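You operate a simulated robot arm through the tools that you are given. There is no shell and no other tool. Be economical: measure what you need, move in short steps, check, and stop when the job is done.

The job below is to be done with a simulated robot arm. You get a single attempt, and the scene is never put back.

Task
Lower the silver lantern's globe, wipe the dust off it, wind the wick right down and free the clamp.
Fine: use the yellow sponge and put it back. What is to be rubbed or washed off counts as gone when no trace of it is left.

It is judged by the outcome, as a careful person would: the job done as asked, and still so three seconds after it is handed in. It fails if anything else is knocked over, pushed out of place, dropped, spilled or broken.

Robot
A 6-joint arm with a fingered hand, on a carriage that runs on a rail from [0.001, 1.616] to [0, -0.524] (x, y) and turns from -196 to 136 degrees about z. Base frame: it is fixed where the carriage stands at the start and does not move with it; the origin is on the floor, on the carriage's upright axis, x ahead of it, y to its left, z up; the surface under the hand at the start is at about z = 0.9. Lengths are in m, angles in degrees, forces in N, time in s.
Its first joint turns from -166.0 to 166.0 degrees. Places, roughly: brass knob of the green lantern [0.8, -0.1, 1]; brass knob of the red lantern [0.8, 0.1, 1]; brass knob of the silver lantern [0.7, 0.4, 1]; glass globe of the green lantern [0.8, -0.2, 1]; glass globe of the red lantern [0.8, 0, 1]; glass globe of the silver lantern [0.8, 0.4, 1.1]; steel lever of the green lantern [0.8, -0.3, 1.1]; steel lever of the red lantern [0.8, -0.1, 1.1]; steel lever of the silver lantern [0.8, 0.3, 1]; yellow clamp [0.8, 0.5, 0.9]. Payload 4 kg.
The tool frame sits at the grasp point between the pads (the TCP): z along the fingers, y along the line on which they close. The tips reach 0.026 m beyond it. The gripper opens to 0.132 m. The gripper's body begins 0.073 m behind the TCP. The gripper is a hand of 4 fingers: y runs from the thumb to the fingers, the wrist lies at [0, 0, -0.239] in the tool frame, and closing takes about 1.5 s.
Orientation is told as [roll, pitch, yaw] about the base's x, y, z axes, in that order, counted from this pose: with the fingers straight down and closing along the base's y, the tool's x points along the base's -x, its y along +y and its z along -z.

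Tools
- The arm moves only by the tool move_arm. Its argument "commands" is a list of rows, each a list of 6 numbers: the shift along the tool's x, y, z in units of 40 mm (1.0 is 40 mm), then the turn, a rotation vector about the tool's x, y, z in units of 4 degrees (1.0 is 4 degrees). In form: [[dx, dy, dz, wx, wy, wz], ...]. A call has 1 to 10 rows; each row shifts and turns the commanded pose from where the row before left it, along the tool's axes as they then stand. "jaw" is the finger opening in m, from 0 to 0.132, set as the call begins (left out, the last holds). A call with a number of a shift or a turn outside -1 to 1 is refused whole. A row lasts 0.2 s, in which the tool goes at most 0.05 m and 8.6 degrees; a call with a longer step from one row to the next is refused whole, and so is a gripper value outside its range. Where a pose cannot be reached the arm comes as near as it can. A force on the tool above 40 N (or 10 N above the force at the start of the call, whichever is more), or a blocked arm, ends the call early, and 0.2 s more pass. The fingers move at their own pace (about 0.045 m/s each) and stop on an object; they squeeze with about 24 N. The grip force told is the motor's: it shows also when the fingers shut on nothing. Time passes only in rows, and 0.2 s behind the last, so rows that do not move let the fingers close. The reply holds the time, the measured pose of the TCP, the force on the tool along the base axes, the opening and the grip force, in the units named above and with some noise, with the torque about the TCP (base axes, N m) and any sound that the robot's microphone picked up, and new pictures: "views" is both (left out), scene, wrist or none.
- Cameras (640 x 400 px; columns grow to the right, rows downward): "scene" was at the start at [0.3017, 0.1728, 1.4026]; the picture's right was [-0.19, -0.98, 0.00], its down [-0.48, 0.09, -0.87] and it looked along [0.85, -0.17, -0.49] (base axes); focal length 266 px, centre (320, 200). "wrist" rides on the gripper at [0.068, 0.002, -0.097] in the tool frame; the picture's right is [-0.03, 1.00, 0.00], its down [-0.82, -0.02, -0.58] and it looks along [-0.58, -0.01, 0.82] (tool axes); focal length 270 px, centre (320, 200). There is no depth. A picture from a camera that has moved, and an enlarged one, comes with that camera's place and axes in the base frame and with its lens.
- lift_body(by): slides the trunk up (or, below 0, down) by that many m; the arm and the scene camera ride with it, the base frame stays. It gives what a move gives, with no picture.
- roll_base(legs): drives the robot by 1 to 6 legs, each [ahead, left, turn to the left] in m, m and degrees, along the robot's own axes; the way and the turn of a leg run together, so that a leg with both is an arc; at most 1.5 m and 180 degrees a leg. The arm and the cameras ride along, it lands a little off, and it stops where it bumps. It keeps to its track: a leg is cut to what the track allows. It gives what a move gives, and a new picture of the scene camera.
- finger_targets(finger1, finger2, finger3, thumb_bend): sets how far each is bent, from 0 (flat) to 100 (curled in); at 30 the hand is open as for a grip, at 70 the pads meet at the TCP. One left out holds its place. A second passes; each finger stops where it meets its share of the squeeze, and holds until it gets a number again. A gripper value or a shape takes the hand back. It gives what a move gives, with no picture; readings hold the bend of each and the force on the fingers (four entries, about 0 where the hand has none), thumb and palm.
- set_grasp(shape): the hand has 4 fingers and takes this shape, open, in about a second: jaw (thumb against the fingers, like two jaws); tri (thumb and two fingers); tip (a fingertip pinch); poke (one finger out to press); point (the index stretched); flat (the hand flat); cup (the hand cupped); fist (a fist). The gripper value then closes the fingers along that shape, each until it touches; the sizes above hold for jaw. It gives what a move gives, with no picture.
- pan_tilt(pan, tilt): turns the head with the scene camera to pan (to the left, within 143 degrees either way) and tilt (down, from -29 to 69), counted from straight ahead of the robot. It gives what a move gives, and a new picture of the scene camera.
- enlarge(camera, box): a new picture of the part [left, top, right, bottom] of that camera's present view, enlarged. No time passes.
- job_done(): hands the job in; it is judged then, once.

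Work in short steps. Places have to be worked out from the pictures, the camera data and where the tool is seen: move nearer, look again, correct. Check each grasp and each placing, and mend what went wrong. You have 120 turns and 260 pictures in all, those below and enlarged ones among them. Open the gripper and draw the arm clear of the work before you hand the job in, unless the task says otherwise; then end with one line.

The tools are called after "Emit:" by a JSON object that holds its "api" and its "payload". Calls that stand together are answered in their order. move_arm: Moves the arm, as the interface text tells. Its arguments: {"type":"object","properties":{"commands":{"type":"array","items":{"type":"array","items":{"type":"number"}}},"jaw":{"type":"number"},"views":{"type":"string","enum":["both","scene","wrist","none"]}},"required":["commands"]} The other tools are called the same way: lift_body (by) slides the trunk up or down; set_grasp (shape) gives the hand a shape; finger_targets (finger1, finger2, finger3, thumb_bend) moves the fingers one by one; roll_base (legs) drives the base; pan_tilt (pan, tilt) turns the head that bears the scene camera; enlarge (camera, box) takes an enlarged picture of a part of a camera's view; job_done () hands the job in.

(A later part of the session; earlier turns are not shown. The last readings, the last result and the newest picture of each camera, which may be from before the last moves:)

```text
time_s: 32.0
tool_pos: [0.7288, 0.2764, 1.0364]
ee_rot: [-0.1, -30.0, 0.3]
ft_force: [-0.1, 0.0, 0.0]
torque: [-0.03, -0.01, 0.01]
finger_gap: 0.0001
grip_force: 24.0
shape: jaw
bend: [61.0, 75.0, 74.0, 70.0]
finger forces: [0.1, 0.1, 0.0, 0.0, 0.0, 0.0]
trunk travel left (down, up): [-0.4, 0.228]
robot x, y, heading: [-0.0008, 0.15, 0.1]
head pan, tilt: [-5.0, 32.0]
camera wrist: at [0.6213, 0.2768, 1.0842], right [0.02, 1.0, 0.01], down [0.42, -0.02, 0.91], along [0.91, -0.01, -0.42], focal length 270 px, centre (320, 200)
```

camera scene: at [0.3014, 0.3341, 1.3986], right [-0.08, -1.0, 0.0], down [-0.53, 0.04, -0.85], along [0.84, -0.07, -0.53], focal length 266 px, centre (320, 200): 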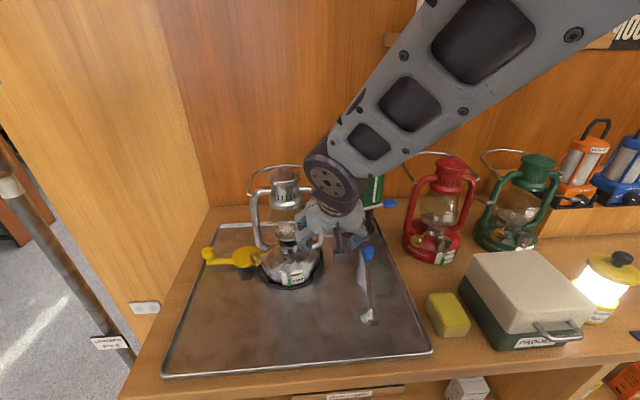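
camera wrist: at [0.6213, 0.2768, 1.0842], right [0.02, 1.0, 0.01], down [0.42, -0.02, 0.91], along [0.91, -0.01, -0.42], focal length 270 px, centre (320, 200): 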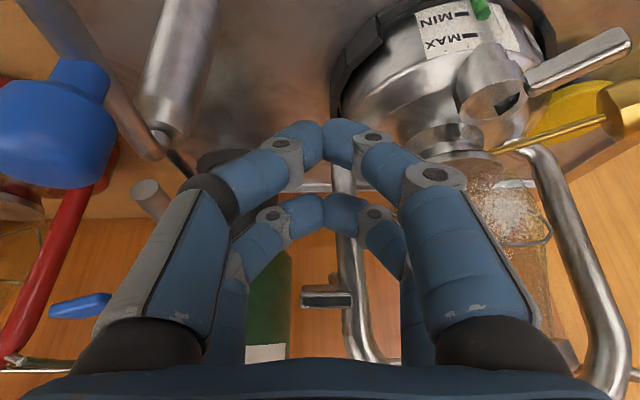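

The squeeze has pushed the pad upward: the lever has swung up. I open, back off and look whether it's fully up and the globe has dropped.

Emit:
{"api": "move_arm", "payload": {"commands": [[0, 0, -1, 0, 0, 0], [0, 0, -1, 0, 0, 0], [0, 0, -1, 0, 0, 0], [0.5, 0, -1, 0, 0, 0], [0.8, 0, -0.8, 0, 0, 0]], "views": "wrist"}}

Emit:
{"api": "enlarge", "payload": {"camera": "wrist", "box": [280, 80, 480, 280]}}

Emit:
{"api": "enlarge", "payload": {"camera": "scene", "box": [220, 130, 380, 290]}}

```text
time_s: 33.2
tool_pos: [0.5872, 0.276, 1.1731]
ee_rot: [0.0, -30.0, 0.2]
ft_force: [0.0, 0.1, -0.3]
torque: [0.01, 0.02, -0.01]
finger_gap: 0.0
grip_force: 24.4
shape: jaw
bend: [61.0, 75.0, 74.0, 70.0]
finger forces: [0.0, 0.0, 0.0, 0.1, 0.0, 0.0]
trunk travel left (down, up): [-0.4, 0.228]
robot x, y, heading: [0.0038, 0.1512, 0.0]
head pan, tilt: [-5.0, 32.0]
camera wrist: at [0.4811, 0.2762, 1.2224], right [0.02, 1.0, 0.01], down [0.42, -0.02, 0.91], along [0.91, -0.01, -0.42], focal length 270 px, centre (320, 200)
```

wrist: 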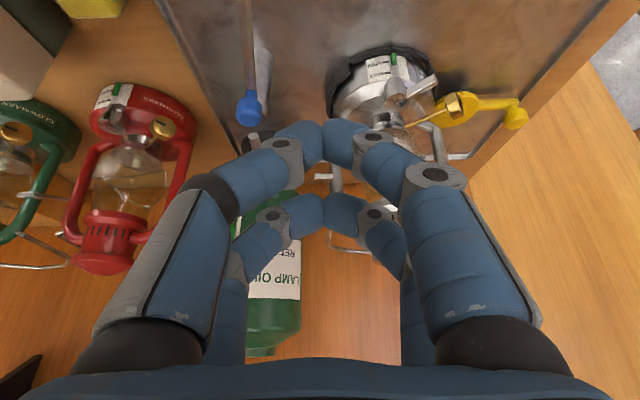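

```text
2.00 times, centred on (380, 180) of wrist
camera zoom: at [0.4811, 0.2762, 1.2224], right [0.02, 1.0, 0.01], down [0.42, -0.02, 0.91], along [0.91, -0.01, -0.42], focal length 541 px, centre (200, 240)
```

zoom: 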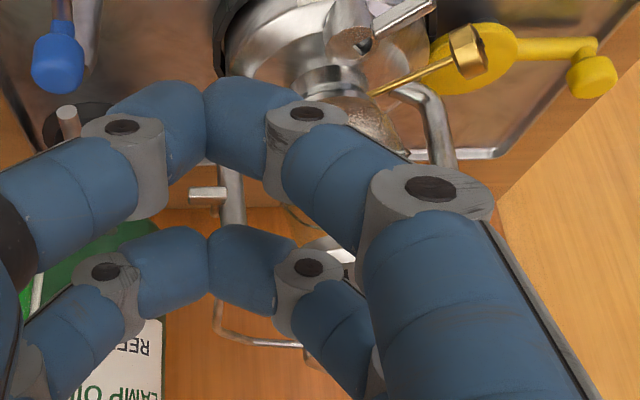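

```text
2.50 times, centred on (300, 210) of scene
camera zoom: at [0.302, 0.3343, 1.3985], right [-0.08, -1.0, 0.0], down [-0.53, 0.04, -0.85], along [0.84, -0.07, -0.53], focal length 665 px, centre (370, 175)
```

zoom: 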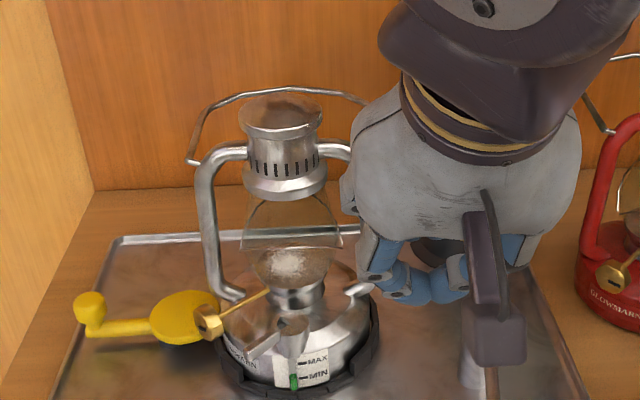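

The globe is visibly lower now and the lever is up. I draw the hand over towards the sponge (≈0.61, 0.05) and check the lantern unobstructed.

Emit:
{"api": "move_arm", "payload": {"commands": [[0, -1, 0, 0, 1, 0], [0, -1, 0, 0, 1, 0], [0, -1, 0, 0, 1, 0], [0, -1, 0, 0, 1, 0], [0, -1, 0, 0, 1, 0], [0, -0.6, 0, 0, 1, 0], [0, 0, 0, 0, 1, 0], [0, 0, 0, 0, 0.5, 0]], "jaw": 0.1}}

Emit:
{"api": "enlarge", "payload": {"camera": "scene", "box": [220, 130, 380, 290]}}

```text
time_s: 35.0
tool_pos: [0.5859, 0.053, 1.173]
ee_rot: [0.0, 0.0, 0.2]
ft_force: [-0.2, -0.7, 0.2]
torque: [0.0, -0.01, 0.01]
finger_gap: 0.0998
grip_force: 0.0
shape: jaw
bend: [63.0, 63.0, 63.0, 50.0]
finger forces: [0.0, 0.0, 0.0, 0.0, 0.0, 0.1]
trunk travel left (down, up): [-0.4, 0.228]
robot x, y, heading: [-0.0005, 0.153, -0.1]
head pan, tilt: [-5.0, 32.0]
camera scene: at [0.3013, 0.3341, 1.3987], right [-0.08, -1.0, 0.0], down [-0.53, 0.04, -0.85], along [0.85, -0.07, -0.53], focal length 266 px, centre (320, 200)
camera wrist: at [0.5188, 0.0538, 1.2693], right [0.02, 1.0, 0.0], down [0.82, -0.02, 0.58], along [0.58, -0.01, -0.82], focal length 270 px, centre (320, 200)
```

scene: 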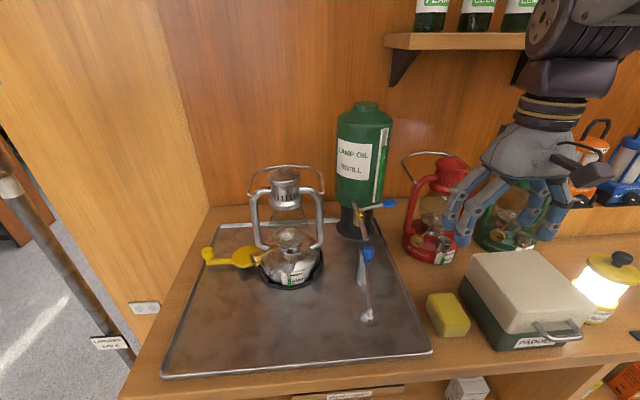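
wrist: 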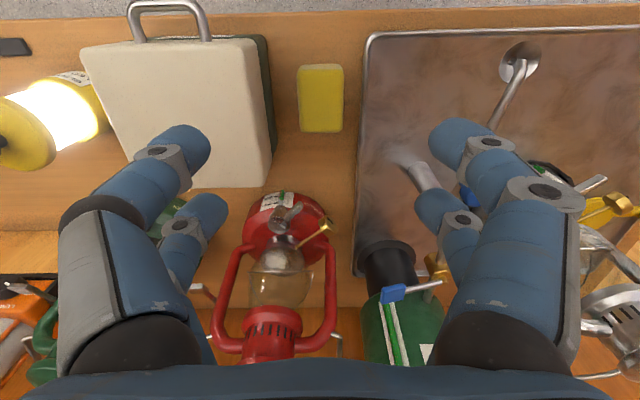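

```text
2.50 times, centred on (300, 210) of scene
camera zoom: at [0.3013, 0.3341, 1.3987], right [-0.08, -1.0, 0.0], down [-0.53, 0.04, -0.85], along [0.85, -0.07, -0.53], focal length 665 px, centre (370, 175)
```

zoom: 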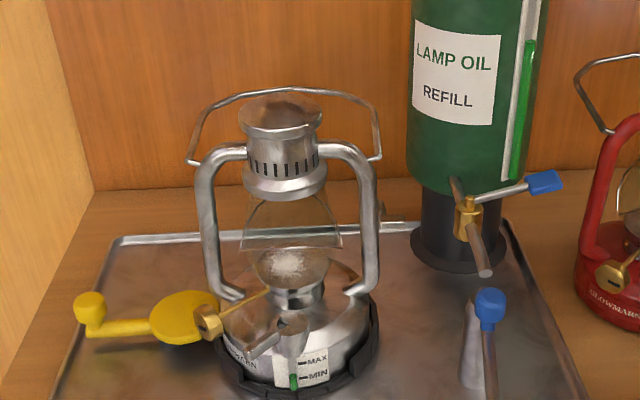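

The black band under the globe is gone. I compare closely with the red one and check whether the lever is entirely up.

Emit:
{"api": "enlarge", "payload": {"camera": "scene", "box": [240, 200, 340, 290]}}

Emit:
{"api": "enlarge", "payload": {"camera": "scene", "box": [395, 150, 485, 270]}}

Emit:
{"api": "enlarge", "payload": {"camera": "scene", "box": [290, 170, 350, 240]}}

```text
4.44 times, centred on (290, 245) of scene
camera zoom: at [0.3013, 0.3341, 1.3987], right [-0.08, -1.0, 0.0], down [-0.53, 0.04, -0.85], along [0.85, -0.07, -0.53], focal length 1182 px, centre (453, 0)
```

zoom: 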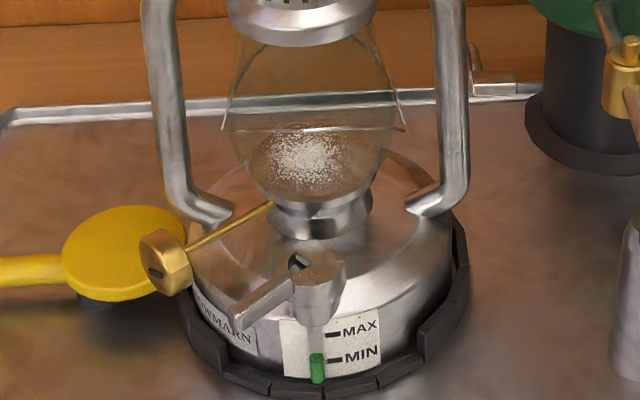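

```text
3.33 times, centred on (440, 210) of scene
camera zoom: at [0.3013, 0.3341, 1.3987], right [-0.08, -1.0, 0.0], down [-0.53, 0.04, -0.85], along [0.85, -0.07, -0.53], focal length 886 px, centre (-80, 167)
```

zoom: 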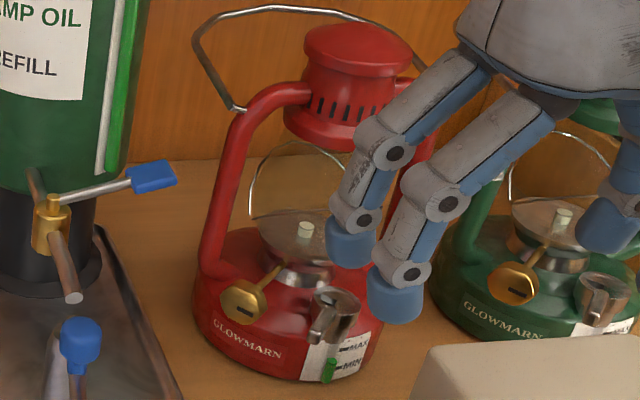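

```text
5.71 times, centred on (320, 205) of scene
camera zoom: at [0.3013, 0.3341, 1.3987], right [-0.08, -1.0, 0.0], down [-0.53, 0.04, -0.85], along [0.85, -0.07, -0.53], focal length 1520 px, centre (320, 171)
```

zoom: 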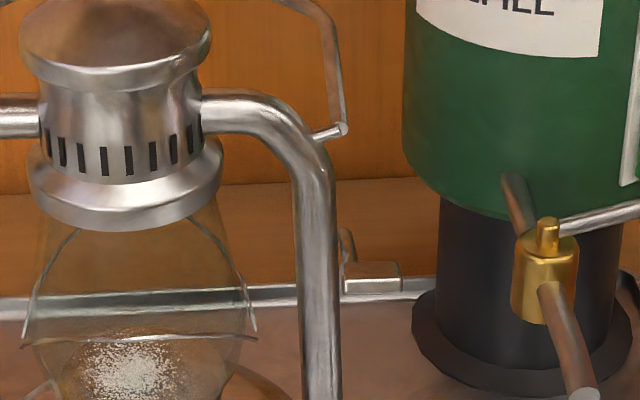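

The globe now sits down on its burner and the lever matches the other lanterns. Next the sponge at about (0.607, 0.054); the paddle box is close on its right, so I turn the hand 90° to grip it by its ends.

Emit:
{"api": "move_arm", "payload": {"commands": [[0, 0, 0, 0, 0, 1], [0, 0, 0, 0, 0, 1], [0, 0, 0, 0, 0, 1], [0, 0, 0, 0, 0, 1], [0, 0, 0, 0, 0, 1], [0, 0, 0, 0, 0, 1], [0, 0, 0, 0, 0, 1], [0, 0, 0, 0, 0, 1], [0, 0, 0, 0, 0, 1], [0, 0, 0, 0, 0, 1]], "views": "none", "jaw": 0.125}}

Emit:
{"api": "move_arm", "payload": {"commands": [[0, 0, 0, 0, 0, 1], [0, 0, 0, 0, 0, 1], [0, 0, 0, 0, 0, 1], [0, 0, 0, 0, 0, 1], [0, 0, 0, 0, 0, 1], [0, 0, 0, 0, 0, 1], [0, 0, 0, 0, 0, 1], [0, 0, 0, 0, 0, 1], [0, 0, 0, 0, 0, 1], [0, 0, 0, 0, 0, 1]], "views": "none"}}

Emit:
{"api": "move_arm", "payload": {"commands": [[0, 0, 0, 0, 0, 1], [0, 0, 0, 0, 0, 1], [0, 0, 0, 0, 0, 0.5], [0, 0, 0, 0, 0, 0]]}}

```text
time_s: 37.2
tool_pos: [0.5874, 0.0544, 1.1745]
ee_rot: [0.0, 0.0, -39.9]
ft_force: [-0.4, -0.6, -0.7]
torque: [0.0, 0.02, 0.01]
finger_gap: 0.1249
grip_force: 0.1
shape: jaw
bend: [41.0, 41.0, 41.0, 29.0]
finger forces: [0.0, 0.0, 0.1, 0.0, 0.1, 0.0]
trunk travel left (down, up): [-0.4, 0.228]
robot x, y, heading: [0.0017, 0.1544, 0.3]
head pan, tilt: [-5.0, 32.0]
```

```text
time_s: 39.4
tool_pos: [0.5869, 0.0542, 1.1751]
ee_rot: [0.1, 0.0, -80.0]
ft_force: [-0.4, 0.1, 0.1]
torque: [-0.01, 0.0, 0.0]
finger_gap: 0.1247
grip_force: 0.0
shape: jaw
bend: [41.0, 41.0, 41.0, 29.0]
finger forces: [0.0, 0.0, 0.0, 0.0, 0.0, 0.0]
trunk travel left (down, up): [-0.4, 0.228]
robot x, y, heading: [0.0005, 0.1513, 0.3]
head pan, tilt: [-5.0, 32.0]
```

```text
time_s: 40.4
tool_pos: [0.5864, 0.0548, 1.1747]
ee_rot: [-0.1, 0.0, -89.9]
ft_force: [0.6, 0.1, 0.1]
torque: [0.02, -0.02, 0.0]
finger_gap: 0.125
grip_force: 0.1
shape: jaw
bend: [41.0, 41.0, 41.0, 29.0]
finger forces: [0.0, 0.0, 0.1, 0.0, 0.0, 0.1]
trunk travel left (down, up): [-0.4, 0.228]
robot x, y, heading: [0.001, 0.1503, 0.3]
head pan, tilt: [-5.0, 32.0]
camera scene: at [0.3014, 0.334, 1.3987], right [-0.08, -1.0, 0.0], down [-0.53, 0.04, -0.85], along [0.85, -0.07, -0.53], focal length 266 px, centre (320, 200)
camera wrist: at [0.5892, 0.1214, 1.2704], right [1.0, -0.02, 0.0], down [-0.02, -0.82, 0.58], along [-0.01, -0.58, -0.82], focal length 270 px, centre (320, 200)
```

scene: 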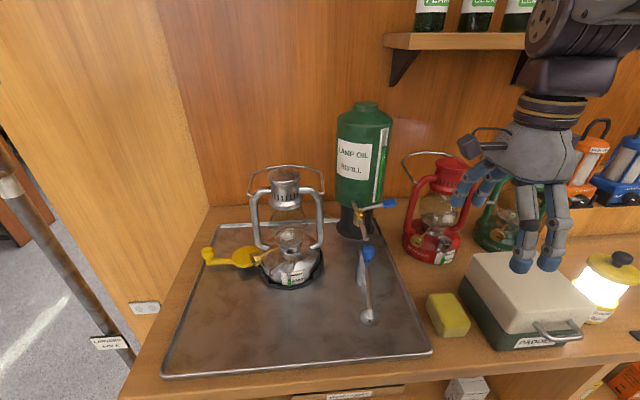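
wrist: 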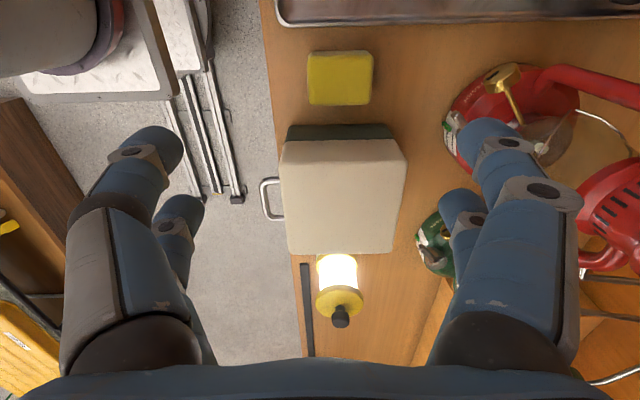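

The tool's y now runs along base x. Sponge centre ≈ (0.612, 0.058). I descend above it.

Emit:
{"api": "move_arm", "payload": {"commands": [[0.06, 0.32, 0.9, 0, 0, 0], [0.06, 0.32, 0.9, 0, 0, 0], [0, 0, 1, 0, 0, 0], [0, 0, 1, 0, 0, 0]]}}

Emit:
{"api": "enlarge", "payload": {"camera": "scene", "box": [400, 240, 520, 350]}}

```text
time_s: 41.4
tool_pos: [0.6112, 0.0587, 1.0222]
ee_rot: [0.0, 0.0, -89.8]
ft_force: [0.1, 1.1, 0.1]
torque: [-0.04, -0.04, 0.0]
finger_gap: 0.1248
grip_force: 0.1
shape: jaw
bend: [41.0, 41.0, 41.0, 29.0]
finger forces: [0.0, 0.1, 0.1, 0.1, 0.1, 0.0]
trunk travel left (down, up): [-0.4, 0.228]
robot x, y, heading: [0.0027, 0.1544, -0.0]
head pan, tilt: [-5.0, 32.0]
camera scene: at [0.301, 0.3341, 1.3988], right [-0.08, -1.0, 0.0], down [-0.53, 0.04, -0.85], along [0.85, -0.07, -0.53], focal length 266 px, centre (320, 200)
camera wrist: at [0.6135, 0.1264, 1.1184], right [1.0, -0.02, 0.0], down [-0.02, -0.82, 0.58], along [-0.01, -0.58, -0.82], focal length 270 px, centre (320, 200)
```

scene: 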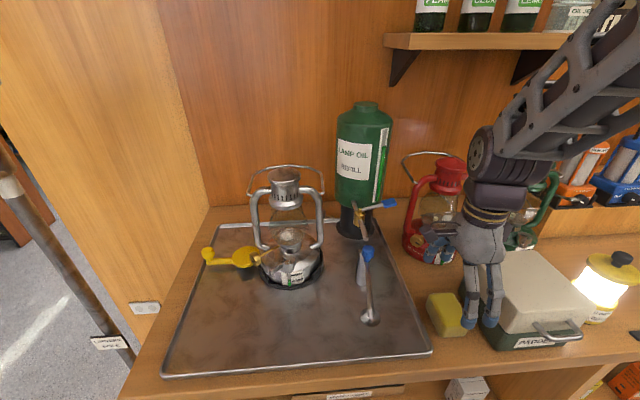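
wrist: 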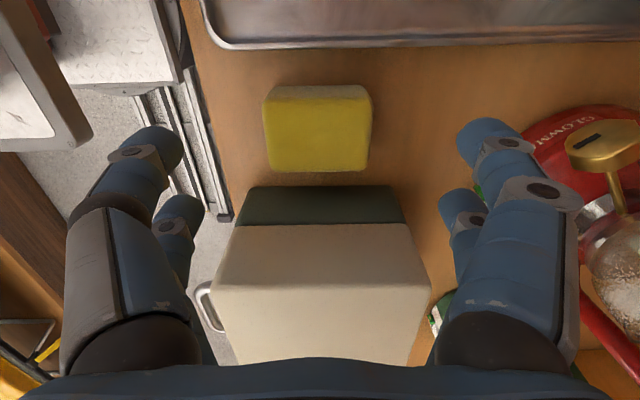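

```text
3.64 times, centred on (460, 295) of scene
camera zoom: at [0.301, 0.3341, 1.3988], right [-0.08, -1.0, 0.0], down [-0.53, 0.04, -0.85], along [0.85, -0.07, -0.53], focal length 967 px, centre (-189, -146)
```

zoom: 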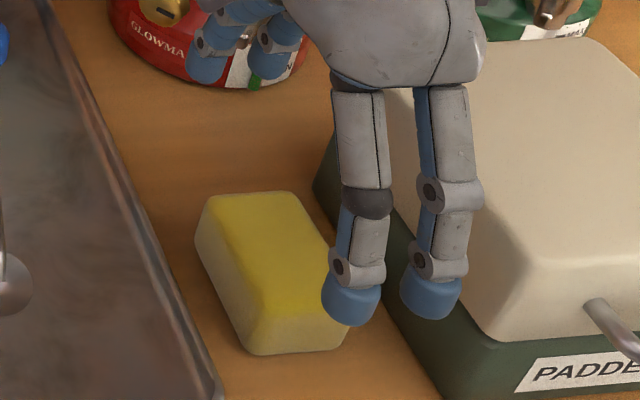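

Sponge: about 0.073 × 0.052, top near z=0.94, centre (0.611, 0.052). I lower so that the fingertips take only its upper half (TCP z≈0.947), leaving the lower half free for wiping, then close.

Emit:
{"api": "move_arm", "payload": {"commands": [[0.08, 0, 0.93, 0, 0, 0], [0, 0, 0.93, 0, 0, 0]], "views": "wrist", "jaw": 0.11}}

Emit:
{"api": "move_arm", "payload": {"commands": [[0, 0, 0, 0, 0, 0], [0, 0, 0, 0, 0, 0], [0, 0, 0, 0, 0, 0], [0, 0, 0, 0, 0, 0], [0, 0, 0, 0, 0, 0]], "jaw": 0.045}}

```text
time_s: 42.0
tool_pos: [0.6134, 0.062, 0.9479]
ee_rot: [0.0, 0.0, -89.7]
ft_force: [-0.6, -0.7, -0.8]
torque: [0.0, -0.03, -0.02]
finger_gap: 0.1102
grip_force: 0.1
shape: jaw
bend: [56.0, 56.0, 56.0, 40.0]
finger forces: [0.0, 0.0, 0.0, 0.1, 0.1, 0.0]
trunk travel left (down, up): [-0.4, 0.228]
robot x, y, heading: [0.0014, 0.1494, 0.4]
head pan, tilt: [-5.0, 32.0]
camera wrist: at [0.616, 0.1291, 1.0445], right [1.0, -0.02, 0.0], down [-0.02, -0.82, 0.58], along [-0.01, -0.58, -0.82], focal length 270 px, centre (320, 200)
```

wrist: 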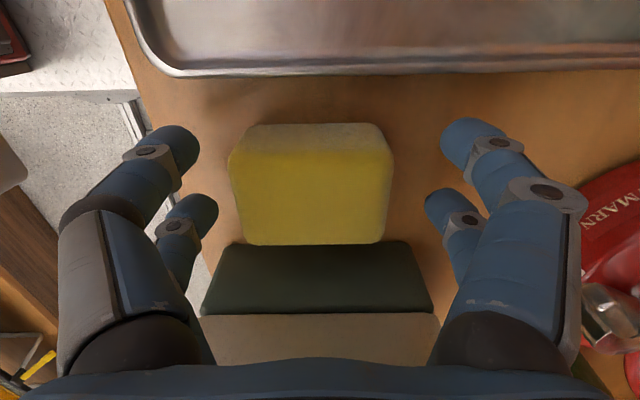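

```text
time_s: 43.2
tool_pos: [0.6138, 0.061, 0.9478]
ee_rot: [0.0, 0.1, -89.7]
ft_force: [0.8, -0.7, -0.6]
torque: [0.01, -0.01, -0.01]
finger_gap: 0.0677
grip_force: 23.9
shape: jaw
bend: [72.0, 72.0, 72.0, 70.0]
finger forces: [21.7, 21.8, 21.6, 0.0, 21.9, 0.0]
trunk travel left (down, up): [-0.4, 0.228]
robot x, y, heading: [0.0014, 0.1512, 0.2]
head pan, tilt: [-5.0, 32.0]
camera scene: at [0.3014, 0.334, 1.3987], right [-0.08, -1.0, 0.0], down [-0.53, 0.04, -0.85], along [0.85, -0.07, -0.53], focal length 266 px, centre (320, 200)
camera wrist: at [0.6164, 0.129, 1.0446], right [1.0, -0.02, 0.0], down [-0.02, -0.82, 0.58], along [-0.01, -0.58, -0.82], focal length 270 px, centre (320, 200)
```

scene: 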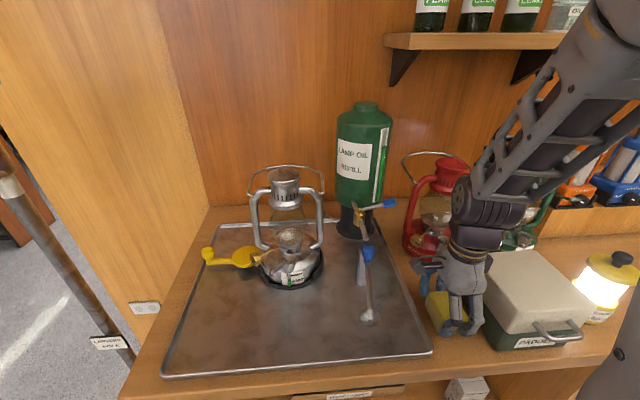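
wrist: 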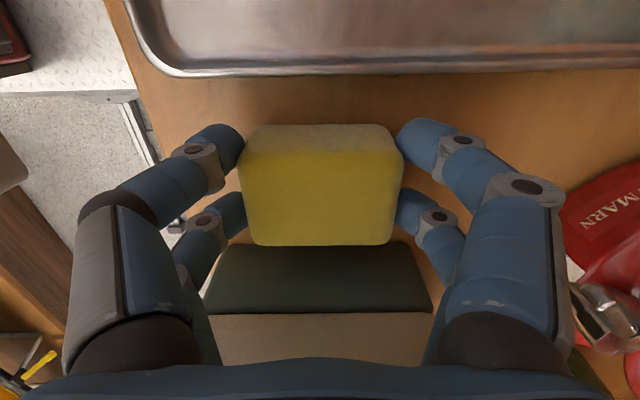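

The sponge is held (gap 0.068). I lift it straight up, then turn the hand back to yaw 0.

Emit:
{"api": "move_arm", "payload": {"commands": [[0, 0, -0.5, 0, 0, 0], [0, 0, -1, 0, 0, 0], [0, 0, -1, 0, 0, 0], [0, 0, -1, 0, 0, 0], [0, 0, -1, 0, 0, 0], [0, 0, -1, 0, 0, 0], [0, 0, 0, 0, 0, -1], [0, 0, 0, 0, 0, -1], [0, 0, 0, 0, 0, -1]], "views": "scene"}}

Emit:
{"api": "move_arm", "payload": {"commands": [[0, 0, 0, 0, 0, -1], [0, 0, 0, 0, 0, -1], [0, 0, 0, 0, 0, -1], [0, 0, 0, 0, 0, -1], [0, 0, 0, 0, 0, -1], [0, 0, 0, 0, 0, -1], [0, 0, 0, 0, 0, -1], [0, 0, 0, 0, 0, -1], [0, 0, 0, 0, 0, -1], [0, 0, 0, 0, 0, -1]], "views": "none"}}

Emit:
{"api": "move_arm", "payload": {"commands": [[0, 0, 0, 0, 0, -1], [0, 0, 0, 0, 0, -1], [0, 0, 0, 0, 0, -1], [0, 0, 0, 0, 0, -1], [0, 0, 0, 0, 0, -1], [0, 0, 0, 0, 0, -1], [0, 0, 0, 0, 0, -1], [0, 0, 0, 0, 0, -1], [0, 0, 0, 0, 0, -1], [0, 0, 0, 0, 0, -0.45]], "views": "none"}}

```text
time_s: 45.2
tool_pos: [0.6128, 0.0607, 1.1675]
ee_rot: [0.0, -0.1, -77.8]
ft_force: [0.2, -1.4, -0.3]
torque: [-0.02, 0.03, 0.01]
finger_gap: 0.0679
grip_force: 23.2
shape: jaw
bend: [72.0, 72.0, 72.0, 70.0]
finger forces: [21.8, 21.9, 21.8, 0.0, 21.9, 0.0]
trunk travel left (down, up): [-0.4, 0.228]
robot x, y, heading: [-0.0002, 0.152, 0.2]
head pan, tilt: [-5.0, 32.0]
camera scene: at [0.3014, 0.334, 1.3987], right [-0.08, -1.0, 0.0], down [-0.53, 0.04, -0.85], along [0.85, -0.07, -0.53], focal length 266 px, centre (320, 200)
```

scene: 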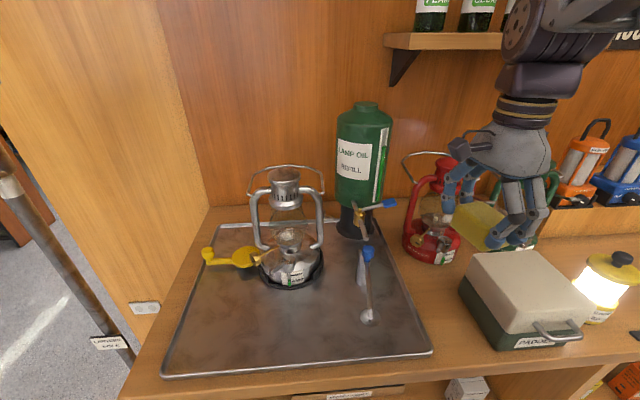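

```text
time_s: 47.4
tool_pos: [0.6127, 0.0607, 1.1676]
ee_rot: [0.0, 0.1, -37.7]
ft_force: [-0.2, 0.9, -0.6]
torque: [0.01, 0.04, 0.03]
finger_gap: 0.0676
grip_force: 24.1
shape: jaw
bend: [72.0, 72.0, 72.0, 70.0]
finger forces: [21.9, 21.9, 21.7, 0.0, 21.8, 0.0]
trunk travel left (down, up): [-0.4, 0.228]
robot x, y, heading: [0.0011, 0.1539, 0.3]
head pan, tilt: [-5.0, 32.0]
```

```text
time_s: 49.6
tool_pos: [0.6124, 0.0619, 1.168]
ee_rot: [0.0, 0.0, 0.0]
ft_force: [0.0, 0.5, -0.3]
torque: [0.01, 0.02, -0.02]
finger_gap: 0.068
grip_force: 24.2
shape: jaw
bend: [72.0, 72.0, 72.0, 70.0]
finger forces: [21.7, 21.9, 21.8, 0.0, 22.0, 0.0]
trunk travel left (down, up): [-0.4, 0.228]
robot x, y, heading: [-0.0011, 0.1506, 0.2]
head pan, tilt: [-5.0, 32.0]
```

Sponge held firmly. I pitch the hand forward to 70° and drive left so that it faces the globe.

Emit:
{"api": "move_arm", "payload": {"commands": [[0, 0, 0, 0, -1, 0], [0, 0, 0, 0, -1, 0], [0, 0, 0, 0, -1, 0], [0, 0, 0, 0, -1, 0], [0, 0, 0, 0, -1, 0], [0, 0, 0, 0, -1, 0], [0, 0, 0, 0, -1, 0], [0, 0, 0, 0, -1, 0], [0, 0, 0, 0, -1, 0], [0, 0, 0, 0, -1, 0]], "views": "none"}}

Emit:
{"api": "move_arm", "payload": {"commands": [[0, 0, 0, 0, -1, 0], [0, 0, 0, 0, -1, 0], [0, 0, 0, 0, -1, 0], [0, 0, 0, 0, -1, 0], [0, 0, 0, 0, -1, 0], [0, 0, 0, 0, -1, 0], [0, 0, 0, 0, -1, 0], [0, 0, 0, 0, -0.5, 0]], "views": "none"}}

Emit:
{"api": "roll_base", "payload": {"legs": [[0, 0.17, 0]]}}

```text
time_s: 51.8
tool_pos: [0.6131, 0.0615, 1.1671]
ee_rot: [0.0, -40.0, 0.0]
ft_force: [-0.4, 0.6, 0.0]
torque: [0.02, 0.0, -0.05]
finger_gap: 0.0678
grip_force: 24.0
shape: jaw
bend: [72.0, 72.0, 72.0, 70.0]
finger forces: [21.9, 21.8, 21.7, 0.0, 21.9, 0.0]
trunk travel left (down, up): [-0.4, 0.228]
robot x, y, heading: [0.0041, 0.149, -0.1]
head pan, tilt: [-5.0, 32.0]
```

```text
time_s: 53.6
tool_pos: [0.626, 0.1031, 1.2842]
ee_rot: [0.1, -69.8, -0.1]
ft_force: [1.1, 0.1, 0.2]
torque: [0.01, 0.04, 0.03]
finger_gap: 0.0678
grip_force: 24.4
shape: jaw
bend: [72.0, 72.0, 72.0, 70.0]
finger forces: [21.9, 21.8, 21.7, 0.1, 21.9, 0.0]
out of reach, approached as far as the arm can: row 2, 3, 4, 5, 6, 7, 8
trunk travel left (down, up): [-0.4, 0.228]
robot x, y, heading: [0.0018, 0.1507, 0.4]
head pan, tilt: [-5.0, 32.0]
```

```text
time_s: 55.0
tool_pos: [0.6246, 0.2736, 1.2843]
ee_rot: [0.0, -69.7, -0.1]
ft_force: [-0.4, -0.1, -0.3]
torque: [0.02, 0.02, 0.01]
finger_gap: 0.0676
grip_force: 23.9
shape: jaw
bend: [72.0, 72.0, 72.0, 70.0]
finger forces: [21.8, 21.8, 21.7, 0.1, 21.8, 0.0]
trunk travel left (down, up): [-0.4, 0.228]
robot x, y, heading: [0.0025, 0.3194, 0.1]
head pan, tilt: [-5.0, 32.0]
camera scene: at [0.3012, 0.5032, 1.3987], right [-0.08, -1.0, 0.0], down [-0.53, 0.04, -0.85], along [0.85, -0.07, -0.53], focal length 266 px, centre (320, 200)
```

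scene: 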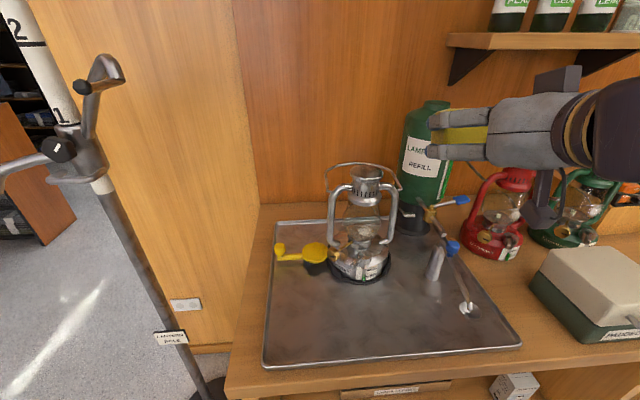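

The horizontal hand needs a lower trunk. I first drive 0.09 further left, so as to be in line with the globe (y≈0.365) and clear of the blue-handled ladle, then lower the trunk.

Emit:
{"api": "roll_base", "payload": {"legs": [[0, 0.09, 0]]}}

Emit:
{"api": "lift_body", "payload": {"by": -0.22}}

Emit:
{"api": "move_arm", "payload": {"commands": [[0, 0, 0, 0, 0, 0]]}}

```text
time_s: 56.1
tool_pos: [0.6264, 0.3594, 1.2837]
ee_rot: [0.1, -69.7, -0.1]
ft_force: [0.0, -0.2, -1.0]
torque: [0.0, 0.03, 0.01]
finger_gap: 0.0674
grip_force: 24.1
shape: jaw
bend: [72.0, 72.0, 72.0, 70.0]
finger forces: [21.8, 21.9, 21.7, 0.0, 21.9, 0.1]
trunk travel left (down, up): [-0.4, 0.228]
robot x, y, heading: [-0.0022, 0.4079, 0.1]
head pan, tilt: [-5.0, 32.0]
camera scene: at [0.3015, 0.5896, 1.3987], right [-0.08, -1.0, 0.0], down [-0.53, 0.04, -0.85], along [0.85, -0.07, -0.53], focal length 266 px, centre (320, 200)
```

scene: 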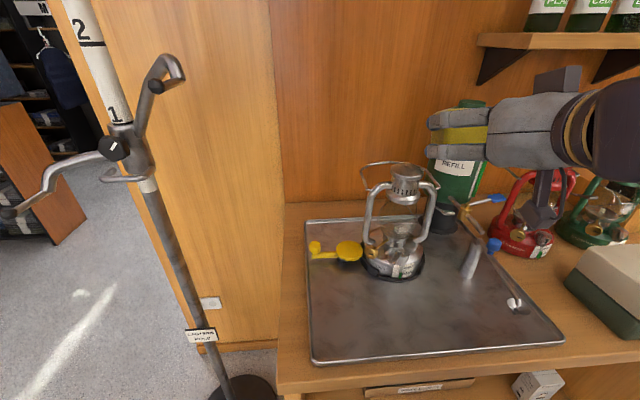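

```text
time_s: 58.5
tool_pos: [0.6555, 0.3589, 1.0652]
ee_rot: [0.0, -69.5, -0.2]
ft_force: [-0.4, -0.2, -0.1]
torque: [-0.01, -0.01, 0.01]
finger_gap: 0.0677
grip_force: 24.1
shape: jaw
bend: [72.0, 72.0, 72.0, 70.0]
finger forces: [21.8, 21.8, 21.6, 0.0, 22.0, 0.1]
trunk travel left (down, up): [-0.18, 0.448]
robot x, y, heading: [0.0037, 0.4045, 0.3]
head pan, tilt: [-5.0, 32.0]
```

```text
time_s: 58.9
tool_pos: [0.6566, 0.3593, 1.065]
ee_rot: [0.2, -69.6, -0.2]
ft_force: [-0.2, -0.7, -0.3]
torque: [0.0, -0.02, 0.02]
finger_gap: 0.0676
grip_force: 23.7
shape: jaw
bend: [72.0, 72.0, 72.0, 70.0]
finger forces: [21.8, 21.9, 21.8, 0.1, 21.9, 0.1]
trunk travel left (down, up): [-0.18, 0.448]
robot x, y, heading: [0.0026, 0.4023, 0.0]
head pan, tilt: [-5.0, 32.0]
camera scene: at [0.3367, 0.5897, 1.1795], right [-0.08, -1.0, 0.0], down [-0.53, 0.04, -0.85], along [0.85, -0.07, -0.53], focal length 266 px, centre (320, 200)
camera wrist: at [0.5425, 0.3596, 1.035], right [0.01, 1.0, 0.02], down [-0.26, -0.02, 0.97], along [0.97, -0.02, 0.26], focal length 270 px, centre (320, 200)
```

scene: 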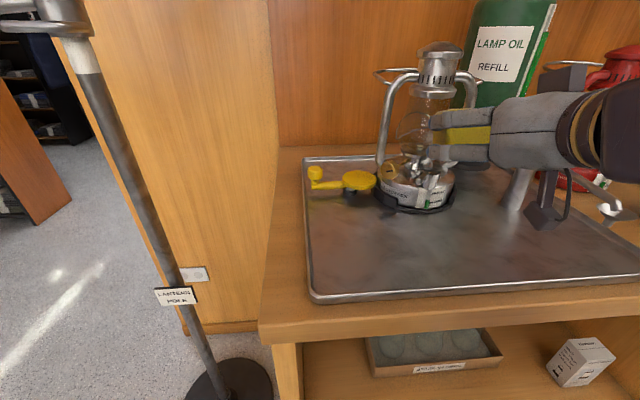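
wrist: 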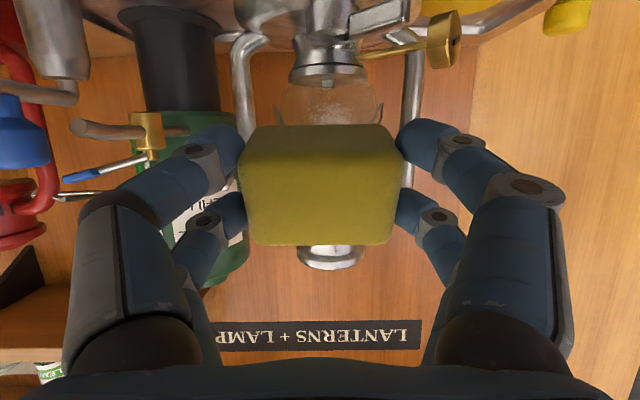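

The sponge faces the globe squarely. I move forward in small steps until it touches the dusty part (about (0.747, 0.367, 1.032)).

Emit:
{"api": "move_arm", "payload": {"commands": [[0.245, 0.175, 0.6, 0, 0, 0], [0, 0, 0.25, 0, 0, 0], [0, 0, 0.15, 0, 0, 0]]}}

Emit:
{"api": "enlarge", "payload": {"camera": "scene", "box": [360, 30, 520, 220]}}

```text
time_s: 59.6
tool_pos: [0.6789, 0.3762, 1.0572]
ee_rot: [0.1, -69.2, -0.5]
ft_force: [0.3, 0.1, 0.1]
torque: [-0.01, 0.0, 0.0]
finger_gap: 0.0679
grip_force: 24.0
shape: jaw
bend: [72.0, 72.0, 72.0, 70.0]
finger forces: [21.9, 21.9, 21.7, 0.0, 21.8, 0.0]
out of reach, approached as far as the arm can: row 1, 2, 3
trunk travel left (down, up): [-0.18, 0.448]
robot x, y, heading: [-0.003, 0.4068, 0.2]
head pan, tilt: [-5.0, 32.0]
camera scene: at [0.3367, 0.5898, 1.1795], right [-0.08, -1.0, 0.0], down [-0.53, 0.04, -0.85], along [0.85, -0.07, -0.53], focal length 266 px, centre (320, 200)
camera wrist: at [0.5652, 0.3775, 1.0264], right [0.01, 1.0, 0.02], down [-0.25, -0.02, 0.97], along [0.97, -0.02, 0.25], focal length 270 px, centre (320, 200)
```

scene: 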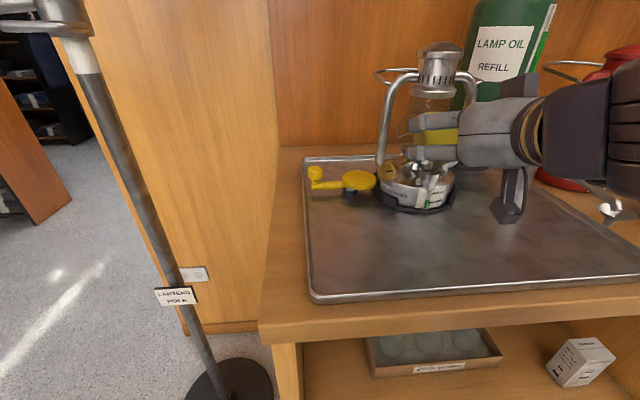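
wrist: 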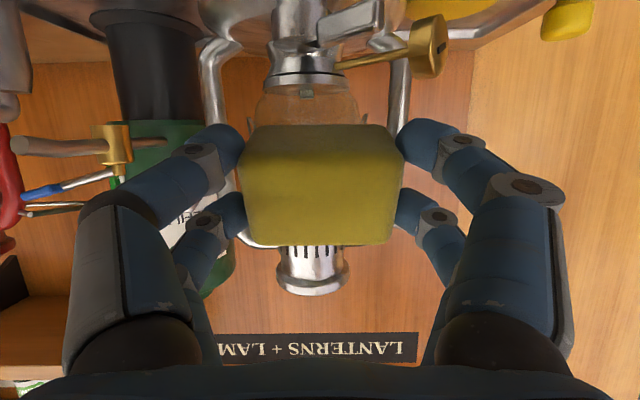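

```text
2.11 times, centred on (440, 125) of scene
camera zoom: at [0.3367, 0.5898, 1.1795], right [-0.08, -1.0, 0.0], down [-0.53, 0.04, -0.85], along [0.85, -0.07, -0.53], focal length 560 px, centre (67, 358)
```

zoom: 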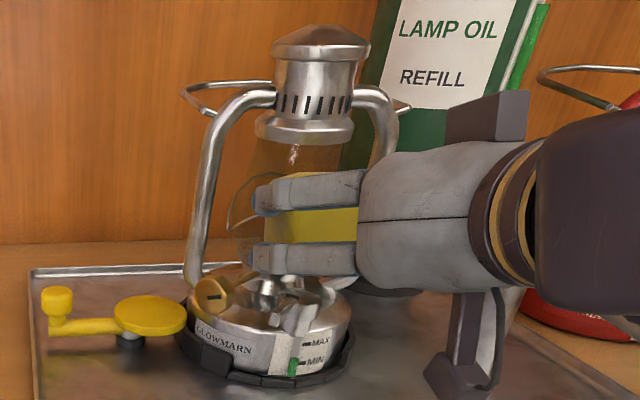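

The arm is at its reach limit in this posture (trunk still too high). I back off, lower the trunk another 0.08, and come up again with the arm.

Emit:
{"api": "move_arm", "payload": {"commands": [[0, 0, -1, 0, 0, 0]], "views": "none"}}

Emit:
{"api": "lift_body", "payload": {"by": -0.1}}

Emit:
{"api": "move_arm", "payload": {"commands": [[-0.8, 0, 0, 0, 0, 0]]}}

```text
time_s: 60.0
tool_pos: [0.6439, 0.3764, 1.073]
ee_rot: [0.0, -69.3, -0.1]
ft_force: [0.8, -0.1, -0.3]
torque: [0.0, 0.06, 0.03]
finger_gap: 0.0676
grip_force: 24.1
shape: jaw
bend: [72.0, 72.0, 72.0, 70.0]
finger forces: [21.8, 21.8, 21.7, 0.0, 21.9, 0.0]
trunk travel left (down, up): [-0.18, 0.448]
robot x, y, heading: [0.0012, 0.4054, 0.2]
head pan, tilt: [-5.0, 32.0]
```

```text
time_s: 61.4
tool_pos: [0.6422, 0.377, 0.9716]
ee_rot: [0.0, -69.7, 0.0]
ft_force: [-19.5, -1.6, 4.8]
torque: [0.2, -0.54, 0.4]
finger_gap: 0.0584
grip_force: 24.0
shape: jaw
bend: [77.0, 73.0, 73.0, 71.0]
finger forces: [19.6, 28.9, 22.8, 0.0, 18.9, 0.0]
trunk travel left (down, up): [-0.08, 0.548]
robot x, y, heading: [0.0002, 0.4062, 0.1]
head pan, tilt: [-5.0, 32.0]
```

```text
time_s: 61.8
tool_pos: [0.6535, 0.3779, 1.0006]
ee_rot: [0.1, -69.8, -0.2]
ft_force: [-25.0, -2.3, 3.6]
torque: [0.04, 0.29, 0.57]
finger_gap: 0.0576
grip_force: 24.6
shape: jaw
bend: [78.0, 74.0, 73.0, 72.0]
finger forces: [22.5, 30.8, 21.4, 0.0, 20.3, 0.1]
trunk travel left (down, up): [-0.08, 0.548]
robot x, y, heading: [0.0013, 0.4064, 0.1]
head pan, tilt: [-5.0, 32.0]
camera scene: at [0.3188, 0.5896, 1.0789], right [-0.08, -1.0, 0.0], down [-0.53, 0.04, -0.85], along [0.85, -0.07, -0.53], focal length 266 px, centre (320, 200)
camera wrist: at [0.5393, 0.3784, 0.9689], right [0.01, 1.0, 0.02], down [-0.26, -0.02, 0.97], along [0.97, -0.02, 0.26], focal length 270 px, centre (320, 200)
```

scene: 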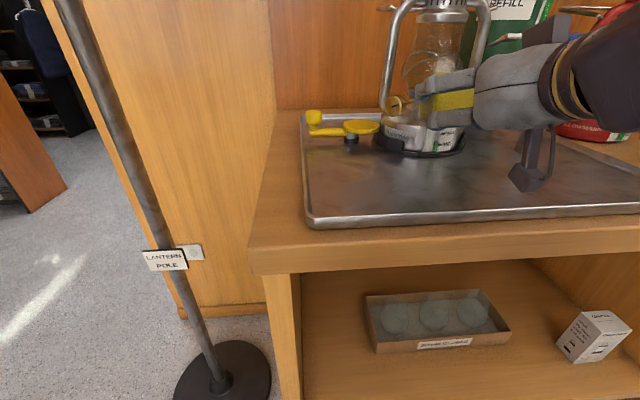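
wrist: 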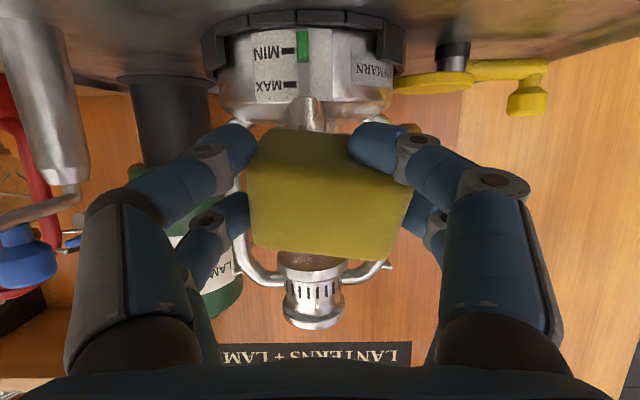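

The sponge is pressing on the fuel-cap handle, which sticks out further than I judged. I back off along -x at once.

Emit:
{"api": "move_arm", "payload": {"commands": [[0, 0, -0.8, 0, 0, 0], [0, 0, -0.8, 0, 0, 0]]}}

Emit:
{"api": "enlarge", "payload": {"camera": "scene", "box": [360, 0, 520, 170]}}

```text
time_s: 62.4
tool_pos: [0.5947, 0.3787, 1.0212]
ee_rot: [0.1, -69.5, -0.2]
ft_force: [0.1, -0.7, -0.5]
torque: [0.0, 0.02, 0.0]
finger_gap: 0.0562
grip_force: 23.6
shape: jaw
bend: [77.0, 73.0, 73.0, 72.0]
finger forces: [15.6, 28.2, 20.0, 0.1, 17.0, 0.0]
trunk travel left (down, up): [-0.08, 0.548]
robot x, y, heading: [0.0031, 0.405, 0.2]
head pan, tilt: [-5.0, 32.0]
camera scene: at [0.3197, 0.5897, 1.0786], right [-0.08, -1.0, 0.0], down [-0.53, 0.04, -0.85], along [0.85, -0.07, -0.53], focal length 266 px, centre (320, 200)
camera wrist: at [0.4802, 0.3797, 0.9902], right [0.01, 1.0, 0.02], down [-0.26, -0.02, 0.97], along [0.97, -0.02, 0.26], focal length 270 px, centre (320, 200)
```

scene: 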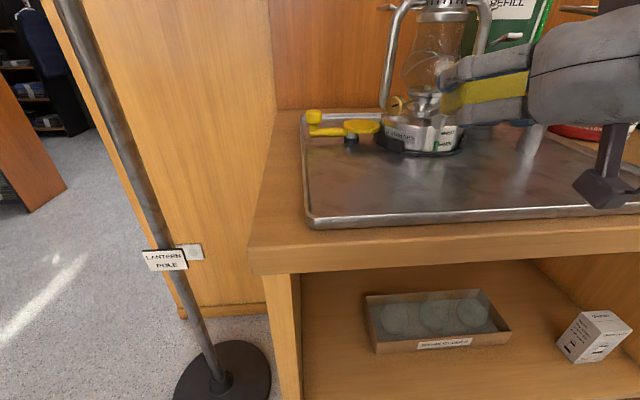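
wrist: 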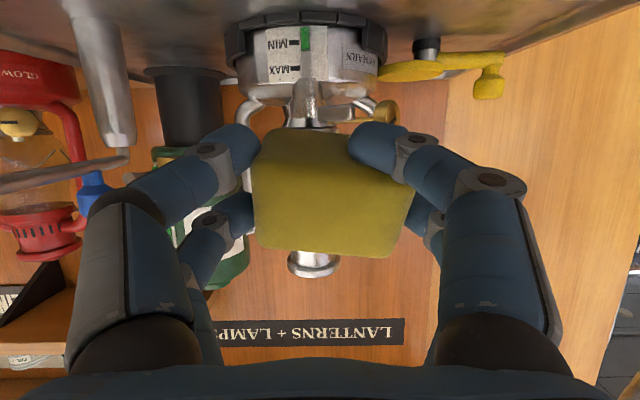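

```text
2.35 times, centred on (440, 85) of scene
camera zoom: at [0.3197, 0.5897, 1.0786], right [-0.08, -1.0, 0.0], down [-0.53, 0.04, -0.85], along [0.85, -0.07, -0.53], focal length 626 px, centre (38, 471)
```

zoom: 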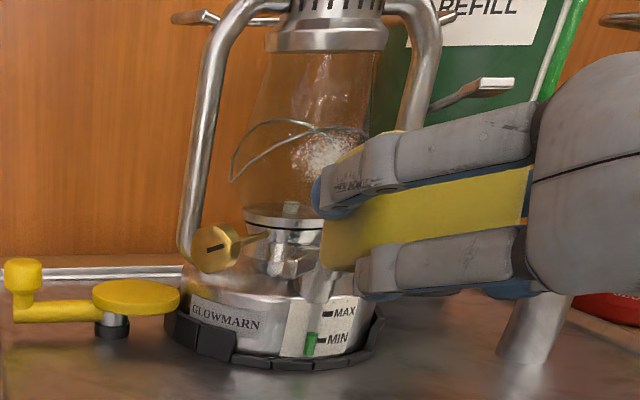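

The sponge still holds, just skewed a few degrees. This lower view shows the dust at ≈(0.75, 0.37, 1.04), the fuel cap top at ≈0.985, and the lever clearly raised. I go up first, then forward at the right height.

Emit:
{"api": "move_arm", "payload": {"commands": [[-0.7, -0.1, -0.26, 0, 0, 0], [-0.26, -0.1, 0.7, 0, 0, 0], [-0.26, -0.1, 0.7, 0, 0, 0]]}}

Emit:
{"api": "enlarge", "payload": {"camera": "scene", "box": [360, 0, 520, 170]}}

```text
time_s: 63.2
tool_pos: [0.6521, 0.3671, 1.0519]
ee_rot: [0.2, -69.6, -0.1]
ft_force: [-0.8, 0.0, 0.0]
torque: [-0.03, 0.01, -0.02]
finger_gap: 0.0562
grip_force: 23.8
shape: jaw
bend: [77.0, 73.0, 73.0, 72.0]
finger forces: [15.0, 28.0, 20.0, 0.1, 17.0, 0.1]
trunk travel left (down, up): [-0.08, 0.548]
robot x, y, heading: [0.0004, 0.4065, 0.2]
head pan, tilt: [-5.0, 32.0]
camera scene: at [0.3196, 0.5897, 1.0786], right [-0.08, -1.0, 0.0], down [-0.53, 0.04, -0.85], along [0.85, -0.07, -0.53], focal length 266 px, centre (320, 200)
camera wrist: at [0.5392, 0.3684, 1.0213], right [0.01, 1.0, 0.02], down [-0.26, -0.02, 0.97], along [0.97, -0.02, 0.26], focal length 270 px, centre (320, 200)
```

scene: 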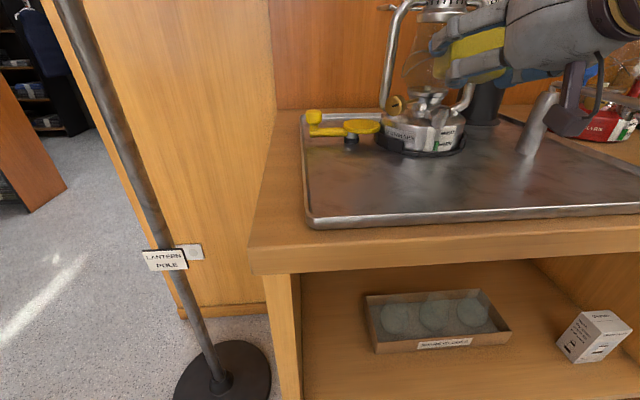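
wrist: 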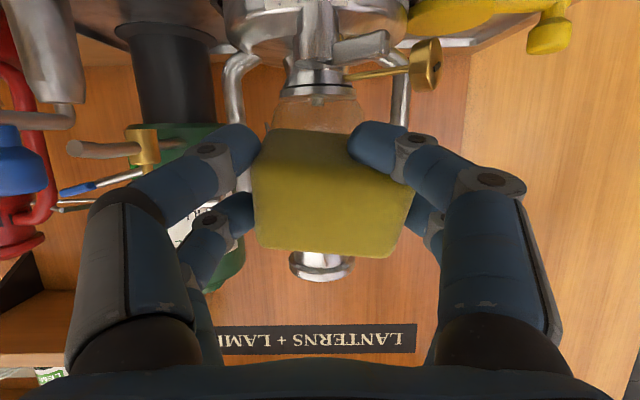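

```text
2.35 times, centred on (440, 85) of scene
camera zoom: at [0.3196, 0.5897, 1.0786], right [-0.08, -1.0, 0.0], down [-0.53, 0.04, -0.85], along [0.85, -0.07, -0.53], focal length 626 px, centre (38, 471)
```

zoom: 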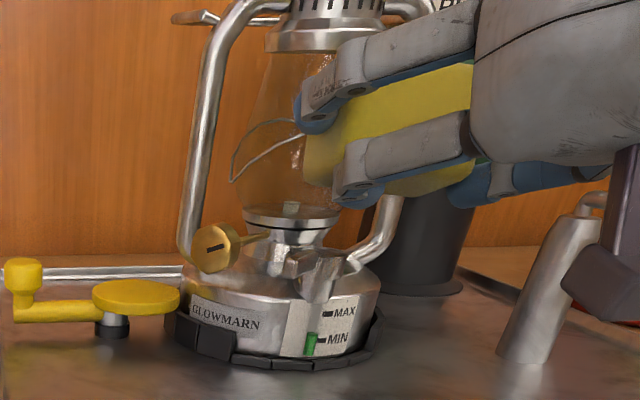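

Height and line are good and the arm can reach. I tilt the head up for a better view and push forward slowly to contact.

Emit:
{"api": "pan_tilt", "payload": {"pan": -20, "tilt": 12}}

Emit:
{"api": "move_arm", "payload": {"commands": [[-0.18, 0, 0.5, 0, 0, 0], [-0.09, 0, 0.25, 0, 0, 0], [-0.09, 0, 0.25, 0, 0, 0]], "views": "scene"}}

Emit:
{"api": "enlarge", "payload": {"camera": "scene", "box": [240, 80, 440, 260]}}

```text
time_s: 64.0
tool_pos: [0.6537, 0.3667, 1.0527]
ee_rot: [0.1, -69.6, -0.2]
ft_force: [0.3, -0.1, 0.2]
torque: [0.02, -0.02, 0.01]
finger_gap: 0.0561
grip_force: 23.9
shape: jaw
bend: [77.0, 73.0, 73.0, 72.0]
finger forces: [15.0, 28.0, 20.0, 0.0, 16.9, 0.0]
trunk travel left (down, up): [-0.08, 0.548]
robot x, y, heading: [0.0007, 0.4056, 0.1]
head pan, tilt: [-20.0, 12.0]
camera scene: at [0.3182, 0.5656, 1.1107], right [-0.34, -0.94, 0.0], down [-0.2, 0.07, -0.98], along [0.92, -0.33, -0.21], focal length 266 px, centre (320, 200)
```

scene: 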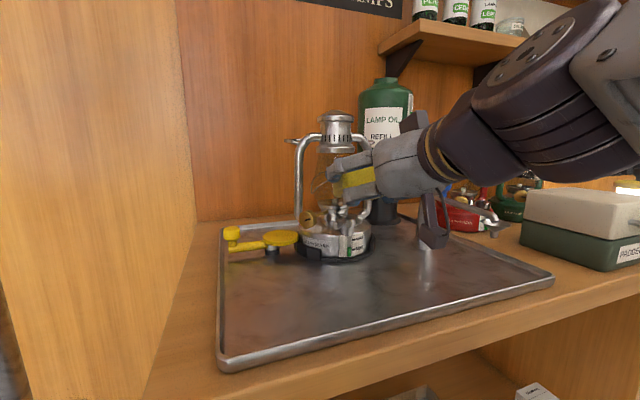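

```text
time_s: 64.8
tool_pos: [0.6966, 0.3656, 1.053]
ee_rot: [-0.1, -69.6, -0.1]
ft_force: [-0.8, 1.2, -0.1]
torque: [0.0, -0.06, 0.02]
finger_gap: 0.0558
grip_force: 24.3
shape: jaw
bend: [77.0, 73.0, 73.0, 72.0]
finger forces: [15.1, 28.0, 20.0, 0.1, 17.0, 0.0]
trunk travel left (down, up): [-0.08, 0.548]
robot x, y, heading: [0.001, 0.4057, 0.3]
head pan, tilt: [-20.0, 12.0]
camera scene: at [0.3181, 0.5656, 1.1108], right [-0.34, -0.94, 0.0], down [-0.2, 0.07, -0.98], along [0.92, -0.33, -0.21], focal length 266 px, centre (320, 200)
```

scene: 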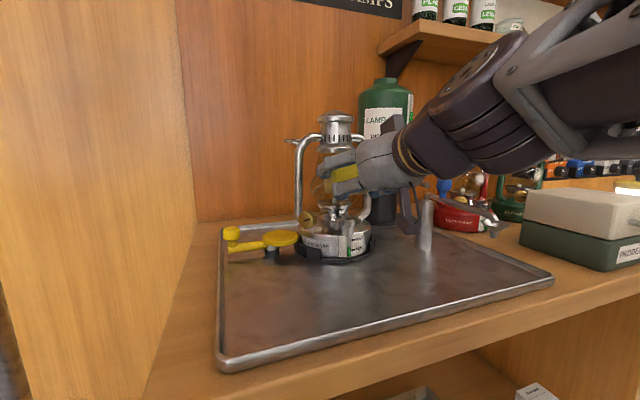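

```text
2.22 times, centred on (340, 170) of scene
camera zoom: at [0.3181, 0.5656, 1.1108], right [-0.34, -0.94, 0.0], down [-0.2, 0.07, -0.98], along [0.92, -0.33, -0.21], focal length 591 px, centre (276, 267)
```

zoom: 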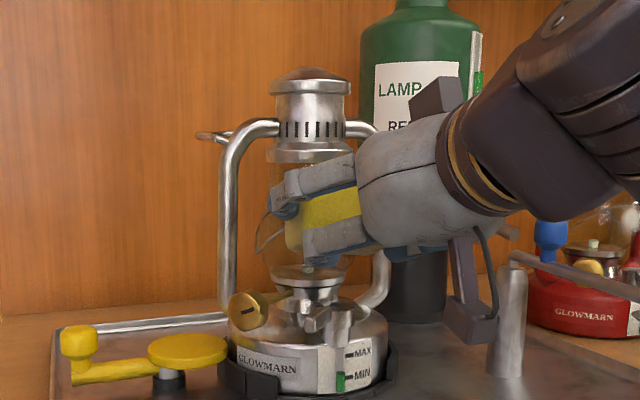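

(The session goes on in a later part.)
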